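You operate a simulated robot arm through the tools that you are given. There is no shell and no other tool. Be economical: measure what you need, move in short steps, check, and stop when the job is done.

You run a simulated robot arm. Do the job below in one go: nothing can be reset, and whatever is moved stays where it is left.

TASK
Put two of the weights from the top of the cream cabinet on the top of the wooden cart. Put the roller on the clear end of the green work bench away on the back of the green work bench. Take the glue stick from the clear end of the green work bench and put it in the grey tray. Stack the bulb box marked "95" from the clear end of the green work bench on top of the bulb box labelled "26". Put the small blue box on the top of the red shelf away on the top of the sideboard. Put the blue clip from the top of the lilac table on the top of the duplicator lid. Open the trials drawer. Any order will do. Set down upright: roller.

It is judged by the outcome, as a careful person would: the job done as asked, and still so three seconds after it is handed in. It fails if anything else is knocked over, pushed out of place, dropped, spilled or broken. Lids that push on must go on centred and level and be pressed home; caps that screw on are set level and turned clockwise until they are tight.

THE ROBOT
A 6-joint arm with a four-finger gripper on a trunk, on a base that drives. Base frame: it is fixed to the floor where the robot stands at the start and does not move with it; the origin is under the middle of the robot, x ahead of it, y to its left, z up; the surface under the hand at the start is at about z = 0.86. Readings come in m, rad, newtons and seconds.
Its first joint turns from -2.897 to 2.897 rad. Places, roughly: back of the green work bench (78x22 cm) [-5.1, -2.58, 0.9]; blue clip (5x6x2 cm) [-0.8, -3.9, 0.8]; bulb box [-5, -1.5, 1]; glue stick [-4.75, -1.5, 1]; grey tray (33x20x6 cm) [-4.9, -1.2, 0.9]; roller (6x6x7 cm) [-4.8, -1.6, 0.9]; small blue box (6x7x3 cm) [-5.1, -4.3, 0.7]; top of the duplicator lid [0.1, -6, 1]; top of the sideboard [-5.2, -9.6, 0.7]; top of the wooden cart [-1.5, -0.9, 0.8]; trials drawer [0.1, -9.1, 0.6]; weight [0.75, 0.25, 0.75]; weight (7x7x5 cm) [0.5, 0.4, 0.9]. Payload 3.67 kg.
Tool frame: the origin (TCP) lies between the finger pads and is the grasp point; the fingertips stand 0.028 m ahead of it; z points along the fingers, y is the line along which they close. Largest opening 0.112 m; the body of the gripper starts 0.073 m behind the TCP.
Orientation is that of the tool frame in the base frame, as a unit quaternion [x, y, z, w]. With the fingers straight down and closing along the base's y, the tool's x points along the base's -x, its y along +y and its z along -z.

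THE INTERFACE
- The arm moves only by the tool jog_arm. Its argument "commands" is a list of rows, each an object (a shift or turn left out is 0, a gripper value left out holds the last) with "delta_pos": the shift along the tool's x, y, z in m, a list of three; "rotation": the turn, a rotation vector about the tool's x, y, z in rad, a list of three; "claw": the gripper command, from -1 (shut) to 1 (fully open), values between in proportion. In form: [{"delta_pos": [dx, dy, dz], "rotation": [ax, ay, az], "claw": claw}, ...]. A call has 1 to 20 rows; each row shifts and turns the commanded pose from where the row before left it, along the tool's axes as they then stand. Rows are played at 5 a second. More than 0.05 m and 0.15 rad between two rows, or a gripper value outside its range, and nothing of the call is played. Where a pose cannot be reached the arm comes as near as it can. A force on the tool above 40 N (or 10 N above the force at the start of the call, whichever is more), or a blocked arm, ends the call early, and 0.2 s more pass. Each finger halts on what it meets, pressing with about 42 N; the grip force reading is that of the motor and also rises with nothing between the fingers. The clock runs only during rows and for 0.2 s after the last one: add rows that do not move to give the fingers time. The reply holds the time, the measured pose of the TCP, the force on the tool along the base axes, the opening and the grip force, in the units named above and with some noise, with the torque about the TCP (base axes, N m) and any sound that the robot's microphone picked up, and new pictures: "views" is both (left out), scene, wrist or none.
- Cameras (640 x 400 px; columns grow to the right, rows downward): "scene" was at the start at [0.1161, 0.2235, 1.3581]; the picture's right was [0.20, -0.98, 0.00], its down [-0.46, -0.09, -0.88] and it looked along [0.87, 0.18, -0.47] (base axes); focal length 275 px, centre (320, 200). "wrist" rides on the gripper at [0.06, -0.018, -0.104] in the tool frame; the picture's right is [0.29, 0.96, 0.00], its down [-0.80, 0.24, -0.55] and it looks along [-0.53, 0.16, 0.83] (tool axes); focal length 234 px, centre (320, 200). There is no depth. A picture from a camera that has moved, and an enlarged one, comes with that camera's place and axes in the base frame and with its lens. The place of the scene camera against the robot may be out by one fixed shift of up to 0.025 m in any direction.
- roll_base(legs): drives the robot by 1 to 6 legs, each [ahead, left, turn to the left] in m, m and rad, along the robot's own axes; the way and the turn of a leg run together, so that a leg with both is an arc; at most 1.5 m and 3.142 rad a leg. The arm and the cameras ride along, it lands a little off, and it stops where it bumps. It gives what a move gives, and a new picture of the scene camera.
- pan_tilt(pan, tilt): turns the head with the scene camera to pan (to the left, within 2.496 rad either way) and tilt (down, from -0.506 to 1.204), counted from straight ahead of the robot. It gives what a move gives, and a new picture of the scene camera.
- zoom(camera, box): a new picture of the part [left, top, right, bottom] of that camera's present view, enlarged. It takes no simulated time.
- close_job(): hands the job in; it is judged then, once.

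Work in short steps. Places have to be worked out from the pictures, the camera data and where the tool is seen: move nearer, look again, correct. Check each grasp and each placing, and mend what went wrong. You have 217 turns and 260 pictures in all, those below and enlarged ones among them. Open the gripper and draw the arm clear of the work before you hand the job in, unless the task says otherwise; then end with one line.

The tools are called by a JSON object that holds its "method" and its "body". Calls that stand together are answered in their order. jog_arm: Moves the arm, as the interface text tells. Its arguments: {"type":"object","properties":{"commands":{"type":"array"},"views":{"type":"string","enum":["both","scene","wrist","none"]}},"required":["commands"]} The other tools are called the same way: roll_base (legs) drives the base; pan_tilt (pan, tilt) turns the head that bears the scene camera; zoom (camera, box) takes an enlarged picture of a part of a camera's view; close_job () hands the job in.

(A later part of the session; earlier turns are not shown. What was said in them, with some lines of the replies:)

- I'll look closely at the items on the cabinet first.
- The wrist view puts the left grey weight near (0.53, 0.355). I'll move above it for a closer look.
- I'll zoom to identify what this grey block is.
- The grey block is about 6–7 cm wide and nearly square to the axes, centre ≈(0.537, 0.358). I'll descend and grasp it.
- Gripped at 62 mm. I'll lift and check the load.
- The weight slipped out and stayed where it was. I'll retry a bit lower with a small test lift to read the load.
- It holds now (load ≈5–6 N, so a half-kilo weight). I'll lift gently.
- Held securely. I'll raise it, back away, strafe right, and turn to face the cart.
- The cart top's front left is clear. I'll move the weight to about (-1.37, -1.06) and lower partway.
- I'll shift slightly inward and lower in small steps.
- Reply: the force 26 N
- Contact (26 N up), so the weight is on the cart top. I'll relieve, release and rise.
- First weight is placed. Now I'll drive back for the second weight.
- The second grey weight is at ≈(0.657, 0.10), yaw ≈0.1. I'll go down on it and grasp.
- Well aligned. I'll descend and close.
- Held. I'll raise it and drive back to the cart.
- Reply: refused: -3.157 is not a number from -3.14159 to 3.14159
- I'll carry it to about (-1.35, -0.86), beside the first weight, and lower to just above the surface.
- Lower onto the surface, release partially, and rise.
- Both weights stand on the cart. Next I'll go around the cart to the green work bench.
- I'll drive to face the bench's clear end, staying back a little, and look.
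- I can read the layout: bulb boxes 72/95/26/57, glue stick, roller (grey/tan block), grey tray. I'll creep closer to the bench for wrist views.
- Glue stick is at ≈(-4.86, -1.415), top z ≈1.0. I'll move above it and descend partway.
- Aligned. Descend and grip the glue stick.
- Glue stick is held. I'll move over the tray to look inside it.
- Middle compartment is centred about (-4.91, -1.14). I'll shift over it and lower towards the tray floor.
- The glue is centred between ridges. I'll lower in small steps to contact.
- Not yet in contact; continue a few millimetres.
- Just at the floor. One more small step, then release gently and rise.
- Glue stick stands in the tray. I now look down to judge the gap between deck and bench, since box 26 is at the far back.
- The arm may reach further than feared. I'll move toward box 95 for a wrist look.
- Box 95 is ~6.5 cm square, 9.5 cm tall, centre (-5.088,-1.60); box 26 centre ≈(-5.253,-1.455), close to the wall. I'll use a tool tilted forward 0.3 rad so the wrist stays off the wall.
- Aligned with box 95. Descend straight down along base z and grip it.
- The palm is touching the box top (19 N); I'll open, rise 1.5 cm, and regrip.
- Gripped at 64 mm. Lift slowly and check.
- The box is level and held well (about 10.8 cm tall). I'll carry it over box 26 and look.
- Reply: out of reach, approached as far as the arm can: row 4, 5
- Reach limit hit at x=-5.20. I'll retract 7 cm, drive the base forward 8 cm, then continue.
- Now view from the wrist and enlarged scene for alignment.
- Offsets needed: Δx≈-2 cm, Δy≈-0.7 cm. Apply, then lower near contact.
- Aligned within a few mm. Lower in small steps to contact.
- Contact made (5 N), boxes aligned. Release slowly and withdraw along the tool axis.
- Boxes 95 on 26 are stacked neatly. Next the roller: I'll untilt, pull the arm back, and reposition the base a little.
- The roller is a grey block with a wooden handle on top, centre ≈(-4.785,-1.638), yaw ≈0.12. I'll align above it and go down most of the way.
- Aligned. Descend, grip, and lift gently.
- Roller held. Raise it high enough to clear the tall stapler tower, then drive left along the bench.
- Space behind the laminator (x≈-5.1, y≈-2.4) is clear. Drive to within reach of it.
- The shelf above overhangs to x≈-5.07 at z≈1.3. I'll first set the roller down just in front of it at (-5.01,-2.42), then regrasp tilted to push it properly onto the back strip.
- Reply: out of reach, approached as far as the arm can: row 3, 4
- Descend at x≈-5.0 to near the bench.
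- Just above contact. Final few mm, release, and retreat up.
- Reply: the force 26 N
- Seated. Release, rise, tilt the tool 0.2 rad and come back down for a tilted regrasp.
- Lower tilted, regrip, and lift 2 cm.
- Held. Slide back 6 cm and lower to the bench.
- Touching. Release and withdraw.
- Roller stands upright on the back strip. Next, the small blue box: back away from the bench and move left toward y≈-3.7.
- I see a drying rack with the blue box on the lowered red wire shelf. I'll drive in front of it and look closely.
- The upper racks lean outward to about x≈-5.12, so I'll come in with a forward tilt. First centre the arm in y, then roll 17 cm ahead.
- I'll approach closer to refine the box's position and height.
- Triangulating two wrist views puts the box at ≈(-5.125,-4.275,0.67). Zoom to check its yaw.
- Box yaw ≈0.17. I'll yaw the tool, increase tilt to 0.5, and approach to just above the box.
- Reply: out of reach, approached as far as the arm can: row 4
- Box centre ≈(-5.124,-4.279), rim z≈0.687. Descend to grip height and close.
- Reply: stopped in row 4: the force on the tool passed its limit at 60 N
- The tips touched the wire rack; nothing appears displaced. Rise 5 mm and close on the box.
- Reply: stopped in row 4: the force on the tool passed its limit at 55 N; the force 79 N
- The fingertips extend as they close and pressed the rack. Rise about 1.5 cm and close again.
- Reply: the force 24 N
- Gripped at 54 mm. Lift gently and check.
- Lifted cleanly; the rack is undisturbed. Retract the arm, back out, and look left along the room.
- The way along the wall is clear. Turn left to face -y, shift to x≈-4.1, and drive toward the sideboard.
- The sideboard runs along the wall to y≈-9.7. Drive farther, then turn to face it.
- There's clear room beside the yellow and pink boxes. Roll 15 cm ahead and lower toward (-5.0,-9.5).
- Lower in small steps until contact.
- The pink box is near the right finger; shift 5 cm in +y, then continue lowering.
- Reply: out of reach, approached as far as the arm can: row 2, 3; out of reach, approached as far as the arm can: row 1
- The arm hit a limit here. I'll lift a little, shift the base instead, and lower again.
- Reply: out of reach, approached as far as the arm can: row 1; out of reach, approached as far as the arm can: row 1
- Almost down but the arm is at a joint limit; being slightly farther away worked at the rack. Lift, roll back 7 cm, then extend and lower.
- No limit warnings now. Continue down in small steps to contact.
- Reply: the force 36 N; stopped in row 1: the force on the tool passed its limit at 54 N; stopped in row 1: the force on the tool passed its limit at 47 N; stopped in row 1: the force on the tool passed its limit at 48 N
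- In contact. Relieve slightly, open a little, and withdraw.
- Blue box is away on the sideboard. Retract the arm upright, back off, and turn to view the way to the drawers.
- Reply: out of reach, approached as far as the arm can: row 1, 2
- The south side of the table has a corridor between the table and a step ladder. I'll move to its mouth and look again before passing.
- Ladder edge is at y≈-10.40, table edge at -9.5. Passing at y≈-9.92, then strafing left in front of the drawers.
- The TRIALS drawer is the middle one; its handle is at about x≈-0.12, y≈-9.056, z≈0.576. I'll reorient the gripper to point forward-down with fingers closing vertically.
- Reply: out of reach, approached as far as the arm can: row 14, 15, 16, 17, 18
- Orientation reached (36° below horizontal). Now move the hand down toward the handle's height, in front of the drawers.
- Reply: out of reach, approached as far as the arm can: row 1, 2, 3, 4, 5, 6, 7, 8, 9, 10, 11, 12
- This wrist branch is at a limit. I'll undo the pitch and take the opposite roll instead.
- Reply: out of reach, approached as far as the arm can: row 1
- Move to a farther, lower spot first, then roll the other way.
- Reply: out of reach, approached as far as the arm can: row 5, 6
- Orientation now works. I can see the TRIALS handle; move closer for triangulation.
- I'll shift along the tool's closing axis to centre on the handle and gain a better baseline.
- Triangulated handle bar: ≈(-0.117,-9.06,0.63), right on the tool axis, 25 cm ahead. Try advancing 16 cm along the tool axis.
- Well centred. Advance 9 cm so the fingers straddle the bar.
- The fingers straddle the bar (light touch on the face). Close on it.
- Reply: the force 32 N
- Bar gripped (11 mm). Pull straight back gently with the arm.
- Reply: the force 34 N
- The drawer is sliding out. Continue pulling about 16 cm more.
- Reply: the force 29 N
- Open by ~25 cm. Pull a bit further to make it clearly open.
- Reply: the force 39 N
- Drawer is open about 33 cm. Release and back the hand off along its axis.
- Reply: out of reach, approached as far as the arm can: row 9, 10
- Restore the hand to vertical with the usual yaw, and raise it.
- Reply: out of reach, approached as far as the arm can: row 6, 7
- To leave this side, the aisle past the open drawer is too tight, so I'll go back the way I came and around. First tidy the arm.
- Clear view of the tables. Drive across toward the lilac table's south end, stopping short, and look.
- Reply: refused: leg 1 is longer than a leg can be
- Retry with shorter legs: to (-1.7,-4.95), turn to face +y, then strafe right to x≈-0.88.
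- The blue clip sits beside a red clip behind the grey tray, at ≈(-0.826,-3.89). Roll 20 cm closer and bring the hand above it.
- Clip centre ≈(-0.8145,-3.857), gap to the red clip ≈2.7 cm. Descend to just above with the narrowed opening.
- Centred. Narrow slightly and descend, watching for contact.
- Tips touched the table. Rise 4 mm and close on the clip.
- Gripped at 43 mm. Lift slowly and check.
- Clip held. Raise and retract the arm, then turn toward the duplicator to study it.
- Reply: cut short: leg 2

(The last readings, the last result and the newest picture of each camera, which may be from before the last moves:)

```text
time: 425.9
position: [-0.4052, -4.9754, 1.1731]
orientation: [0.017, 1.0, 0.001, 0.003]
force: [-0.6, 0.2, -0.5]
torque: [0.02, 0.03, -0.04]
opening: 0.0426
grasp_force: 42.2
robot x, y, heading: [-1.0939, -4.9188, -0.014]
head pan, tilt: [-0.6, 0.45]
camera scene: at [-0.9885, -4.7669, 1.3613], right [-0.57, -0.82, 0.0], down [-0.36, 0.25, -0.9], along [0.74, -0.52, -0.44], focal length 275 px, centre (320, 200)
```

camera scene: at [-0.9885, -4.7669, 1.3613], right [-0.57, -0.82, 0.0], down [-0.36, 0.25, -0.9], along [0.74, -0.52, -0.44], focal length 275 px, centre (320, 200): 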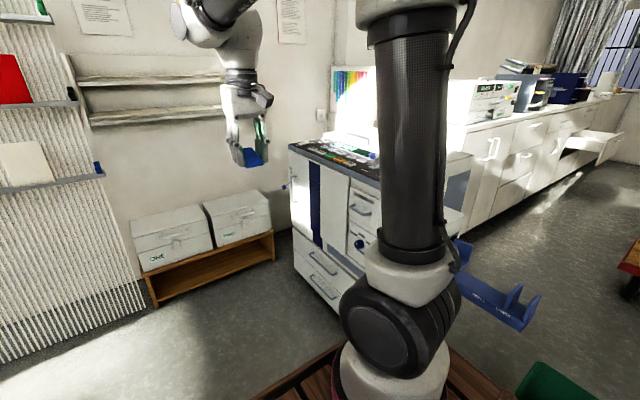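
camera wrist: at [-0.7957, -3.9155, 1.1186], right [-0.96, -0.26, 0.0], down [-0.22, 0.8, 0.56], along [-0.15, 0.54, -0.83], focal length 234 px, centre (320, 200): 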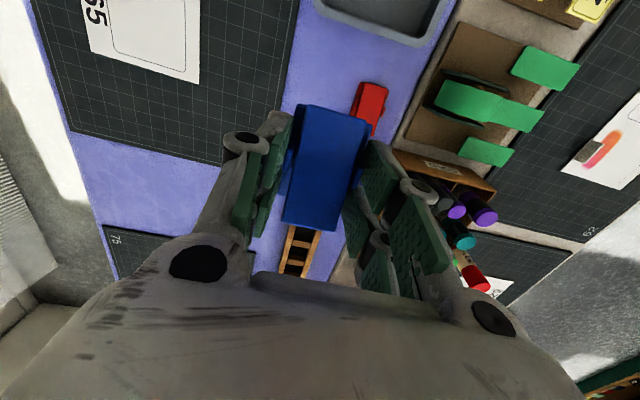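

The duplicator's north side is the accessible side. Raise the arm, move off the table, turn to face -y and strafe in front of it.

{"method": "jog_arm", "body": {"commands": [{"delta_pos": [0, 0, -0.05]}, {"delta_pos": [0, 0, -0.05]}, {}], "views": "none"}}

{"method": "roll_base", "body": {"legs": [[0.3, -0.06, 0], [0, 0, -1.56], [0, 0.65, 0]]}}

{"method": "pan_tilt", "body": {"pan": 0.0, "tilt": 0.5}}

```text
time: 426.7
position: [-0.4051, -4.9756, 1.2721]
orientation: [0.017, 1.0, 0.002, 0.002]
force: [0.8, -0.4, -0.4]
torque: [-0.02, 0.01, 0.01]
opening: 0.0427
grasp_force: 42.0
robot x, y, heading: [-1.0892, -4.9203, -0.013]
head pan, tilt: [-0.6, 0.45]
```

```text
time: 435.8
position: [-0.2037, -5.6825, 1.2723]
orientation: [0.722, 0.692, -0.001, 0.003]
force: [-0.1, -0.7, -0.6]
torque: [-0.02, 0.02, 0.02]
opening: 0.0428
grasp_force: 42.2
robot x, y, heading: [-0.1357, -5.0016, -1.585]
head pan, tilt: [-0.6, 0.45]
camera scene: at [0.0271, -5.1044, 1.3613], right [-0.81, 0.58, 0.0], down [0.25, 0.35, -0.9], along [-0.52, -0.73, -0.44], focal length 275 px, centre (320, 200)
```

scene: 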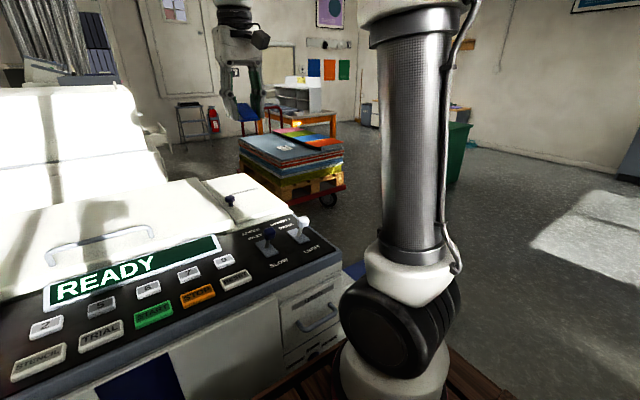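

```text
time: 436.8
position: [-0.2041, -5.6814, 1.2717]
orientation: [0.722, 0.692, -0.001, 0.002]
force: [-0.4, -0.2, -0.3]
torque: [0.01, 0.04, -0.01]
opening: 0.043
grasp_force: 42.3
robot x, y, heading: [-0.1421, -4.993, -1.594]
head pan, tilt: [0.0, 0.499]
camera scene: at [0.0786, -5.1206, 1.3569], right [-1.0, 0.02, 0.0], down [0.01, 0.48, -0.88], along [-0.02, -0.88, -0.48], focal length 275 px, centre (320, 200)
```

scene: 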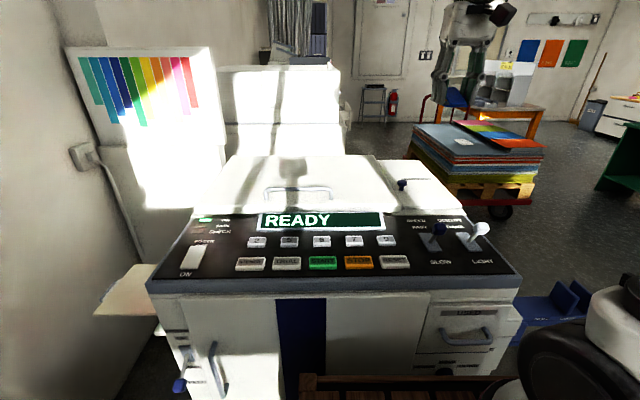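

The white lid with a handle lies behind the control panel. Target a clear spot at ≈(-0.02,-5.88). Move above it and look.

{"method": "jog_arm", "body": {"commands": [{"delta_pos": [-0.0275, 0.0275, 0]}, {"delta_pos": [-0.0275, 0.0275, 0]}, {"delta_pos": [-0.0275, 0.0275, 0]}, {"delta_pos": [-0.0275, 0.0275, 0]}, {"delta_pos": [-0.0275, 0.0275, 0.01]}, {"delta_pos": [-0.0275, 0.0275, 0.04]}, {"delta_pos": [-0.0275, 0.0275, 0.04]}, {}], "views": "both"}}

```text
refused: row 6 steps farther than a row can; nothing moved
```

{"method": "jog_arm", "body": {"commands": [{"delta_pos": [-0.0275, 0.0275, 0]}, {"delta_pos": [-0.0275, 0.0275, 0]}, {"delta_pos": [-0.0275, 0.0275, 0]}, {"delta_pos": [-0.0275, 0.0275, 0]}, {"delta_pos": [-0.0275, 0.0275, 0]}, {"delta_pos": [-0.0275, 0.0275, 0]}, {"delta_pos": [-0.0275, 0.0275, 0]}, {"delta_pos": [0, 0, 0.045]}, {"delta_pos": [0, 0, 0.045]}, {}], "views": "both"}}

```text
time: 439.0
position: [-0.0213, -5.8842, 1.1832]
orientation: [0.722, 0.692, -0.001, 0.003]
force: [-0.1, 1.3, 0.3]
torque: [-0.03, 0.02, 0.03]
opening: 0.0428
grasp_force: 41.7
robot x, y, heading: [-0.1428, -4.9945, -1.591]
head pan, tilt: [0.0, 0.499]
camera scene: at [0.0787, -5.1206, 1.3569], right [-1.0, 0.02, 0.0], down [0.01, 0.48, -0.88], along [-0.02, -0.88, -0.48], focal length 275 px, centre (320, 200)
camera wrist: at [-0.0361, -5.8222, 1.2881], right [0.97, 0.25, 0.0], down [0.2, -0.8, 0.56], along [0.14, -0.54, -0.83], focal length 234 px, centre (320, 200)
```

scene: 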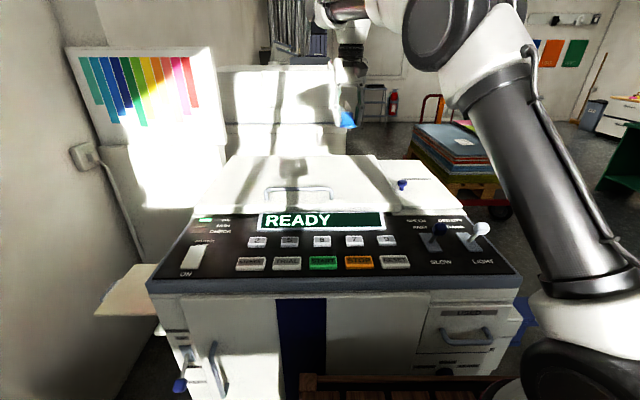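
wrist: 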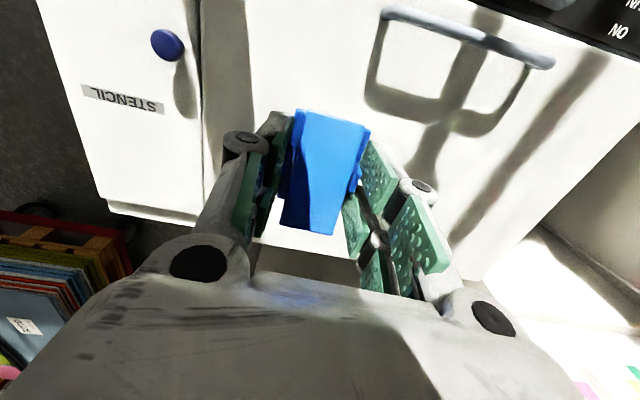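

The spot is clear on the lid. Shift 1.5 cm inward and lower to about 1.07.

{"method": "jog_arm", "body": {"commands": [{"delta_pos": [0, 0.015, 0.03]}, {"delta_pos": [0, 0, 0.04]}, {"delta_pos": [0, 0, 0.03]}, {}], "views": "wrist"}}

```text
time: 440.0
position: [-0.0044, -5.8852, 1.0842]
orientation: [0.722, 0.692, 0.0, 0.002]
force: [-0.9, 0.3, -0.3]
torque: [0.0, -0.03, -0.01]
opening: 0.0429
grasp_force: 41.5
robot x, y, heading: [-0.1411, -4.9972, -1.588]
head pan, tilt: [0.0, 0.499]
camera wrist: at [-0.0211, -5.8227, 1.1884], right [0.97, 0.25, 0.0], down [0.2, -0.8, 0.56], along [0.14, -0.54, -0.83], focal length 234 px, centre (320, 200)
```

wrist: 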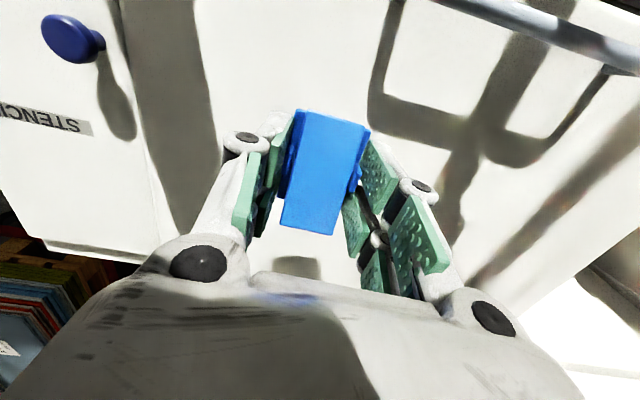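

{"method": "jog_arm", "body": {"commands": [{"delta_pos": [0, 0, 0.012]}, {"delta_pos": [0, 0, 0.008]}, {}], "views": "none"}}

```text
time: 440.8
position: [-0.0053, -5.8852, 1.0644]
orientation: [0.723, 0.691, 0.0, 0.003]
force: [-0.3, 0.2, 0.1]
torque: [0.04, 0.03, -0.01]
opening: 0.0425
grasp_force: 41.6
robot x, y, heading: [-0.1402, -4.9926, -1.594]
head pan, tilt: [0.0, 0.499]
```

{"method": "jog_arm", "body": {"commands": [{"delta_pos": [0, 0, 0.008]}, {"delta_pos": [0, 0, 0.006]}, {}], "views": "wrist"}}

```text
time: 441.6
position: [-0.0044, -5.8849, 1.0501]
orientation: [0.722, 0.692, -0.001, 0.004]
force: [-0.2, 0.4, -0.4]
torque: [-0.04, -0.01, 0.01]
opening: 0.0425
grasp_force: 42.3
robot x, y, heading: [-0.1414, -4.997, -1.592]
head pan, tilt: [0.0, 0.499]
camera wrist: at [-0.0207, -5.8227, 1.1541], right [0.97, 0.25, 0.0], down [0.2, -0.8, 0.56], along [0.14, -0.54, -0.83], focal length 234 px, centre (320, 200)
```

wrist: 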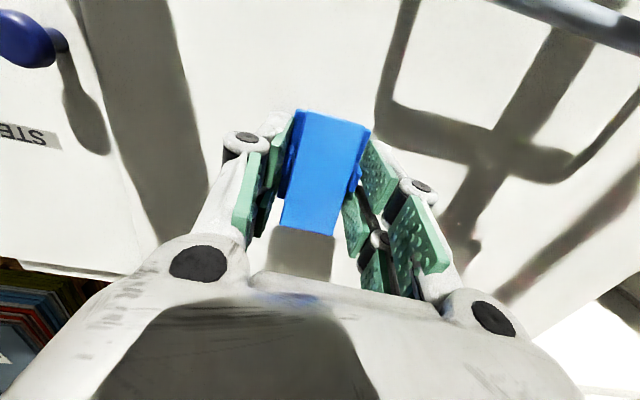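

{"method": "jog_arm", "body": {"commands": [{"delta_pos": [0, 0, 0.005]}, {"delta_pos": [0, 0, 0.004]}, {}], "views": "none"}}

```text
time: 442.4
position: [-0.0045, -5.8848, 1.0413]
orientation: [0.723, 0.691, -0.001, 0.003]
force: [0.3, -0.3, -0.8]
torque: [0.02, -0.04, 0.01]
opening: 0.0425
grasp_force: 42.0
robot x, y, heading: [-0.1383, -4.9982, -1.595]
head pan, tilt: [0.0, 0.499]
```

{"method": "jog_arm", "body": {"commands": [{"delta_pos": [0, 0, 0.004]}, {"delta_pos": [0, 0, 0.004]}, {}], "views": "none"}}

```text
time: 443.2
position: [-0.0035, -5.8849, 1.0328]
orientation: [0.722, 0.692, 0.0, 0.003]
force: [0.3, -0.7, -0.6]
torque: [0.01, 0.02, 0.05]
opening: 0.0427
grasp_force: 42.1
robot x, y, heading: [-0.1432, -4.9971, -1.59]
head pan, tilt: [0.0, 0.499]
```

{"method": "jog_arm", "body": {"commands": [{"delta_pos": [0, 0, 0.004]}, {"delta_pos": [0, 0, 0.003]}, {}], "views": "wrist"}}

```text
time: 444.0
position: [-0.0042, -5.8866, 1.025]
orientation: [0.723, 0.691, -0.001, 0.003]
force: [-0.3, -0.3, 0.1]
torque: [-0.01, 0.03, -0.04]
opening: 0.0428
grasp_force: 42.0
robot x, y, heading: [-0.1401, -4.999, -1.59]
head pan, tilt: [0.0, 0.499]
camera wrist: at [-0.0204, -5.8231, 1.1296], right [0.97, 0.25, 0.0], down [0.2, -0.8, 0.56], along [0.14, -0.54, -0.83], focal length 234 px, centre (320, 200)
```

wrist: 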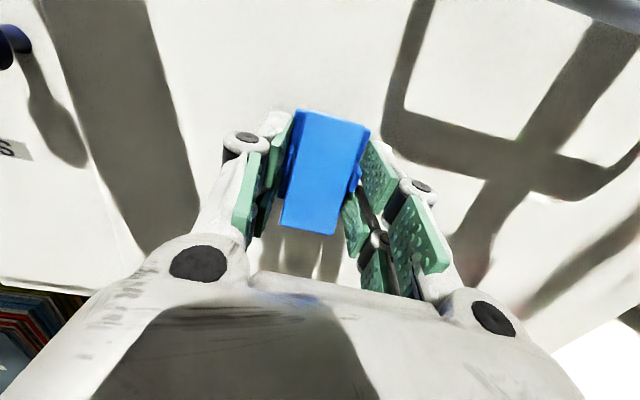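

{"method": "jog_arm", "body": {"commands": [{"delta_pos": [0, 0, 0.005]}, {"delta_pos": [0, 0, 0.004]}, {}], "views": "none"}}

```text
time: 444.8
position: [-0.0031, -5.8848, 1.0176]
orientation: [0.722, 0.692, 0.0, 0.003]
force: [0.3, 0.4, -0.2]
torque: [0.01, 0.0, 0.0]
opening: 0.0428
grasp_force: 42.5
robot x, y, heading: [-0.1407, -4.9954, -1.593]
head pan, tilt: [0.0, 0.499]
```

{"method": "jog_arm", "body": {"commands": [{"delta_pos": [0, 0, 0.004]}, {"delta_pos": [0, 0, 0.004]}, {}], "views": "none"}}

```text
time: 445.6
position: [-0.0035, -5.8849, 1.0081]
orientation: [0.723, 0.691, -0.001, 0.003]
force: [0.1, -0.3, -0.2]
torque: [-0.04, -0.01, 0.0]
opening: 0.0425
grasp_force: 42.5
robot x, y, heading: [-0.1403, -4.9954, -1.592]
head pan, tilt: [0.0, 0.499]
```

{"method": "jog_arm", "body": {"commands": [{"delta_pos": [0, 0, 0.004]}, {"delta_pos": [0, 0, 0.004]}, {}], "views": "wrist"}}

```text
time: 446.4
position: [-0.0039, -5.8863, 1.0041]
orientation: [0.722, 0.692, -0.002, 0.006]
force: [-2.0, 3.0, 36.9]
torque: [0.15, 0.14, -0.01]
opening: 0.043
grasp_force: 41.9
robot x, y, heading: [-0.1389, -4.9943, -1.592]
head pan, tilt: [0.0, 0.499]
camera wrist: at [-0.0204, -5.8228, 1.1082], right [0.97, 0.25, 0.0], down [0.2, -0.8, 0.56], along [0.14, -0.55, -0.83], focal length 234 px, centre (320, 200)
```

wrist: 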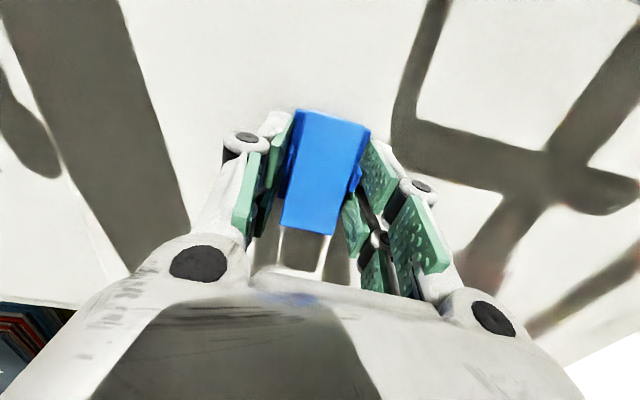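

Contact with the lid (37 N). Relieve, open, and rise.

{"method": "jog_arm", "body": {"commands": [{"delta_pos": [0, 0, -0.003]}, {"claw": -0.1}, {"claw": 0.1}, {"claw": 0.3}, {"delta_pos": [0, 0, -0.02]}, {"delta_pos": [0, 0, -0.04]}, {"delta_pos": [0, 0, -0.05]}, {"delta_pos": [0, 0, -0.05]}, {"delta_pos": [0.02, 0, -0.04]}, {"delta_pos": [0.04, -0.01, -0.02]}, {"delta_pos": [0.045, 0, 0]}, {"delta_pos": [0.045, 0, 0]}, {}], "views": "both"}}

```text
time: 449.2
position: [-0.006, -5.7332, 1.2229]
orientation: [0.722, 0.692, -0.001, 0.004]
force: [-0.7, -0.2, 0.3]
torque: [0.05, 0.0, 0.01]
opening: 0.0727
grasp_force: 0.0
robot x, y, heading: [-0.1373, -4.9924, -1.592]
head pan, tilt: [0.0, 0.499]
camera scene: at [0.0787, -5.1208, 1.3568], right [-1.0, 0.02, 0.0], down [0.01, 0.48, -0.88], along [-0.02, -0.88, -0.48], focal length 275 px, centre (320, 200)
camera wrist: at [-0.0229, -5.6711, 1.3271], right [0.97, 0.25, 0.0], down [0.2, -0.8, 0.56], along [0.14, -0.54, -0.83], focal length 234 px, centre (320, 200)
```

scene: 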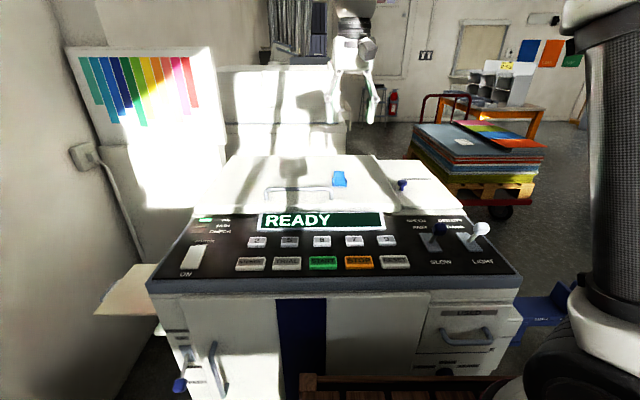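
wrist: 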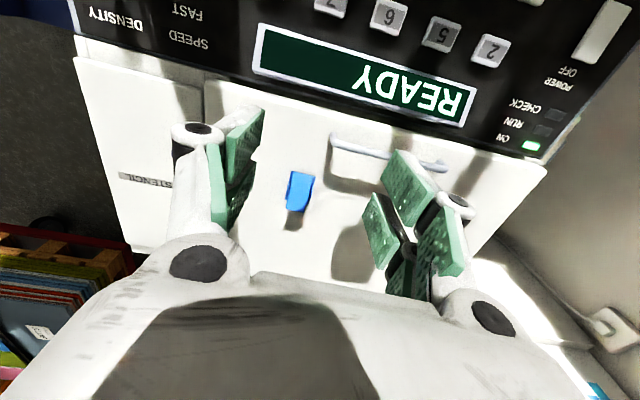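

The clip rests on the lid. I'll check the bench area where the base reported a cut-short leg.

{"method": "pan_tilt", "body": {"pan": -2.2, "tilt": 0.45}}

```text
time: 451.3
position: [-0.007, -5.7329, 1.222]
orientation: [0.722, 0.692, -0.001, 0.004]
force: [-0.1, 0.2, 0.6]
torque: [0.04, -0.07, 0.02]
opening: 0.0728
grasp_force: 0.1
robot x, y, heading: [-0.1433, -4.9959, -1.587]
head pan, tilt: [-2.201, 0.45]
camera scene: at [0.0074, -4.974, 1.3613], right [0.61, 0.8, 0.0], down [0.35, -0.26, -0.9], along [-0.72, 0.55, -0.44], focal length 275 px, centre (320, 200)
```

scene: 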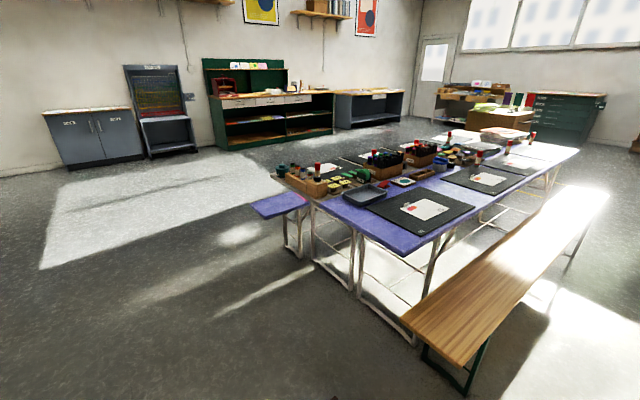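

All in order. Open the gripper fully and draw the arm a little further clear.

{"method": "jog_arm", "body": {"commands": [{"delta_pos": [0.03, 0, -0.03], "claw": 1}, {"delta_pos": [0.04, 0, -0.02]}, {"delta_pos": [0.04, 0, 0]}, {}], "views": "none"}}

```text
time: 452.3
position: [-0.0011, -5.6235, 1.2724]
orientation: [0.723, 0.691, -0.001, 0.003]
force: [-0.2, -0.2, -0.6]
torque: [0.0, 0.04, 0.0]
opening: 0.112
grasp_force: 0.1
robot x, y, heading: [-0.1415, -4.995, -1.593]
head pan, tilt: [-2.201, 0.45]
```

The arm is clear and all seven parts of the job are done; handing it in.

{"method": "close_job", "body": {}}

```text
The job is handed in.
```

I did all seven parts and handed the job in, but I don't have the judge's result. Two things could matter: one base move was cut short beside the lilac table (nothing looked out of place when I checked), and I pressed briefly but hard on the red wire rack while gripping the blue box (it stayed in place).
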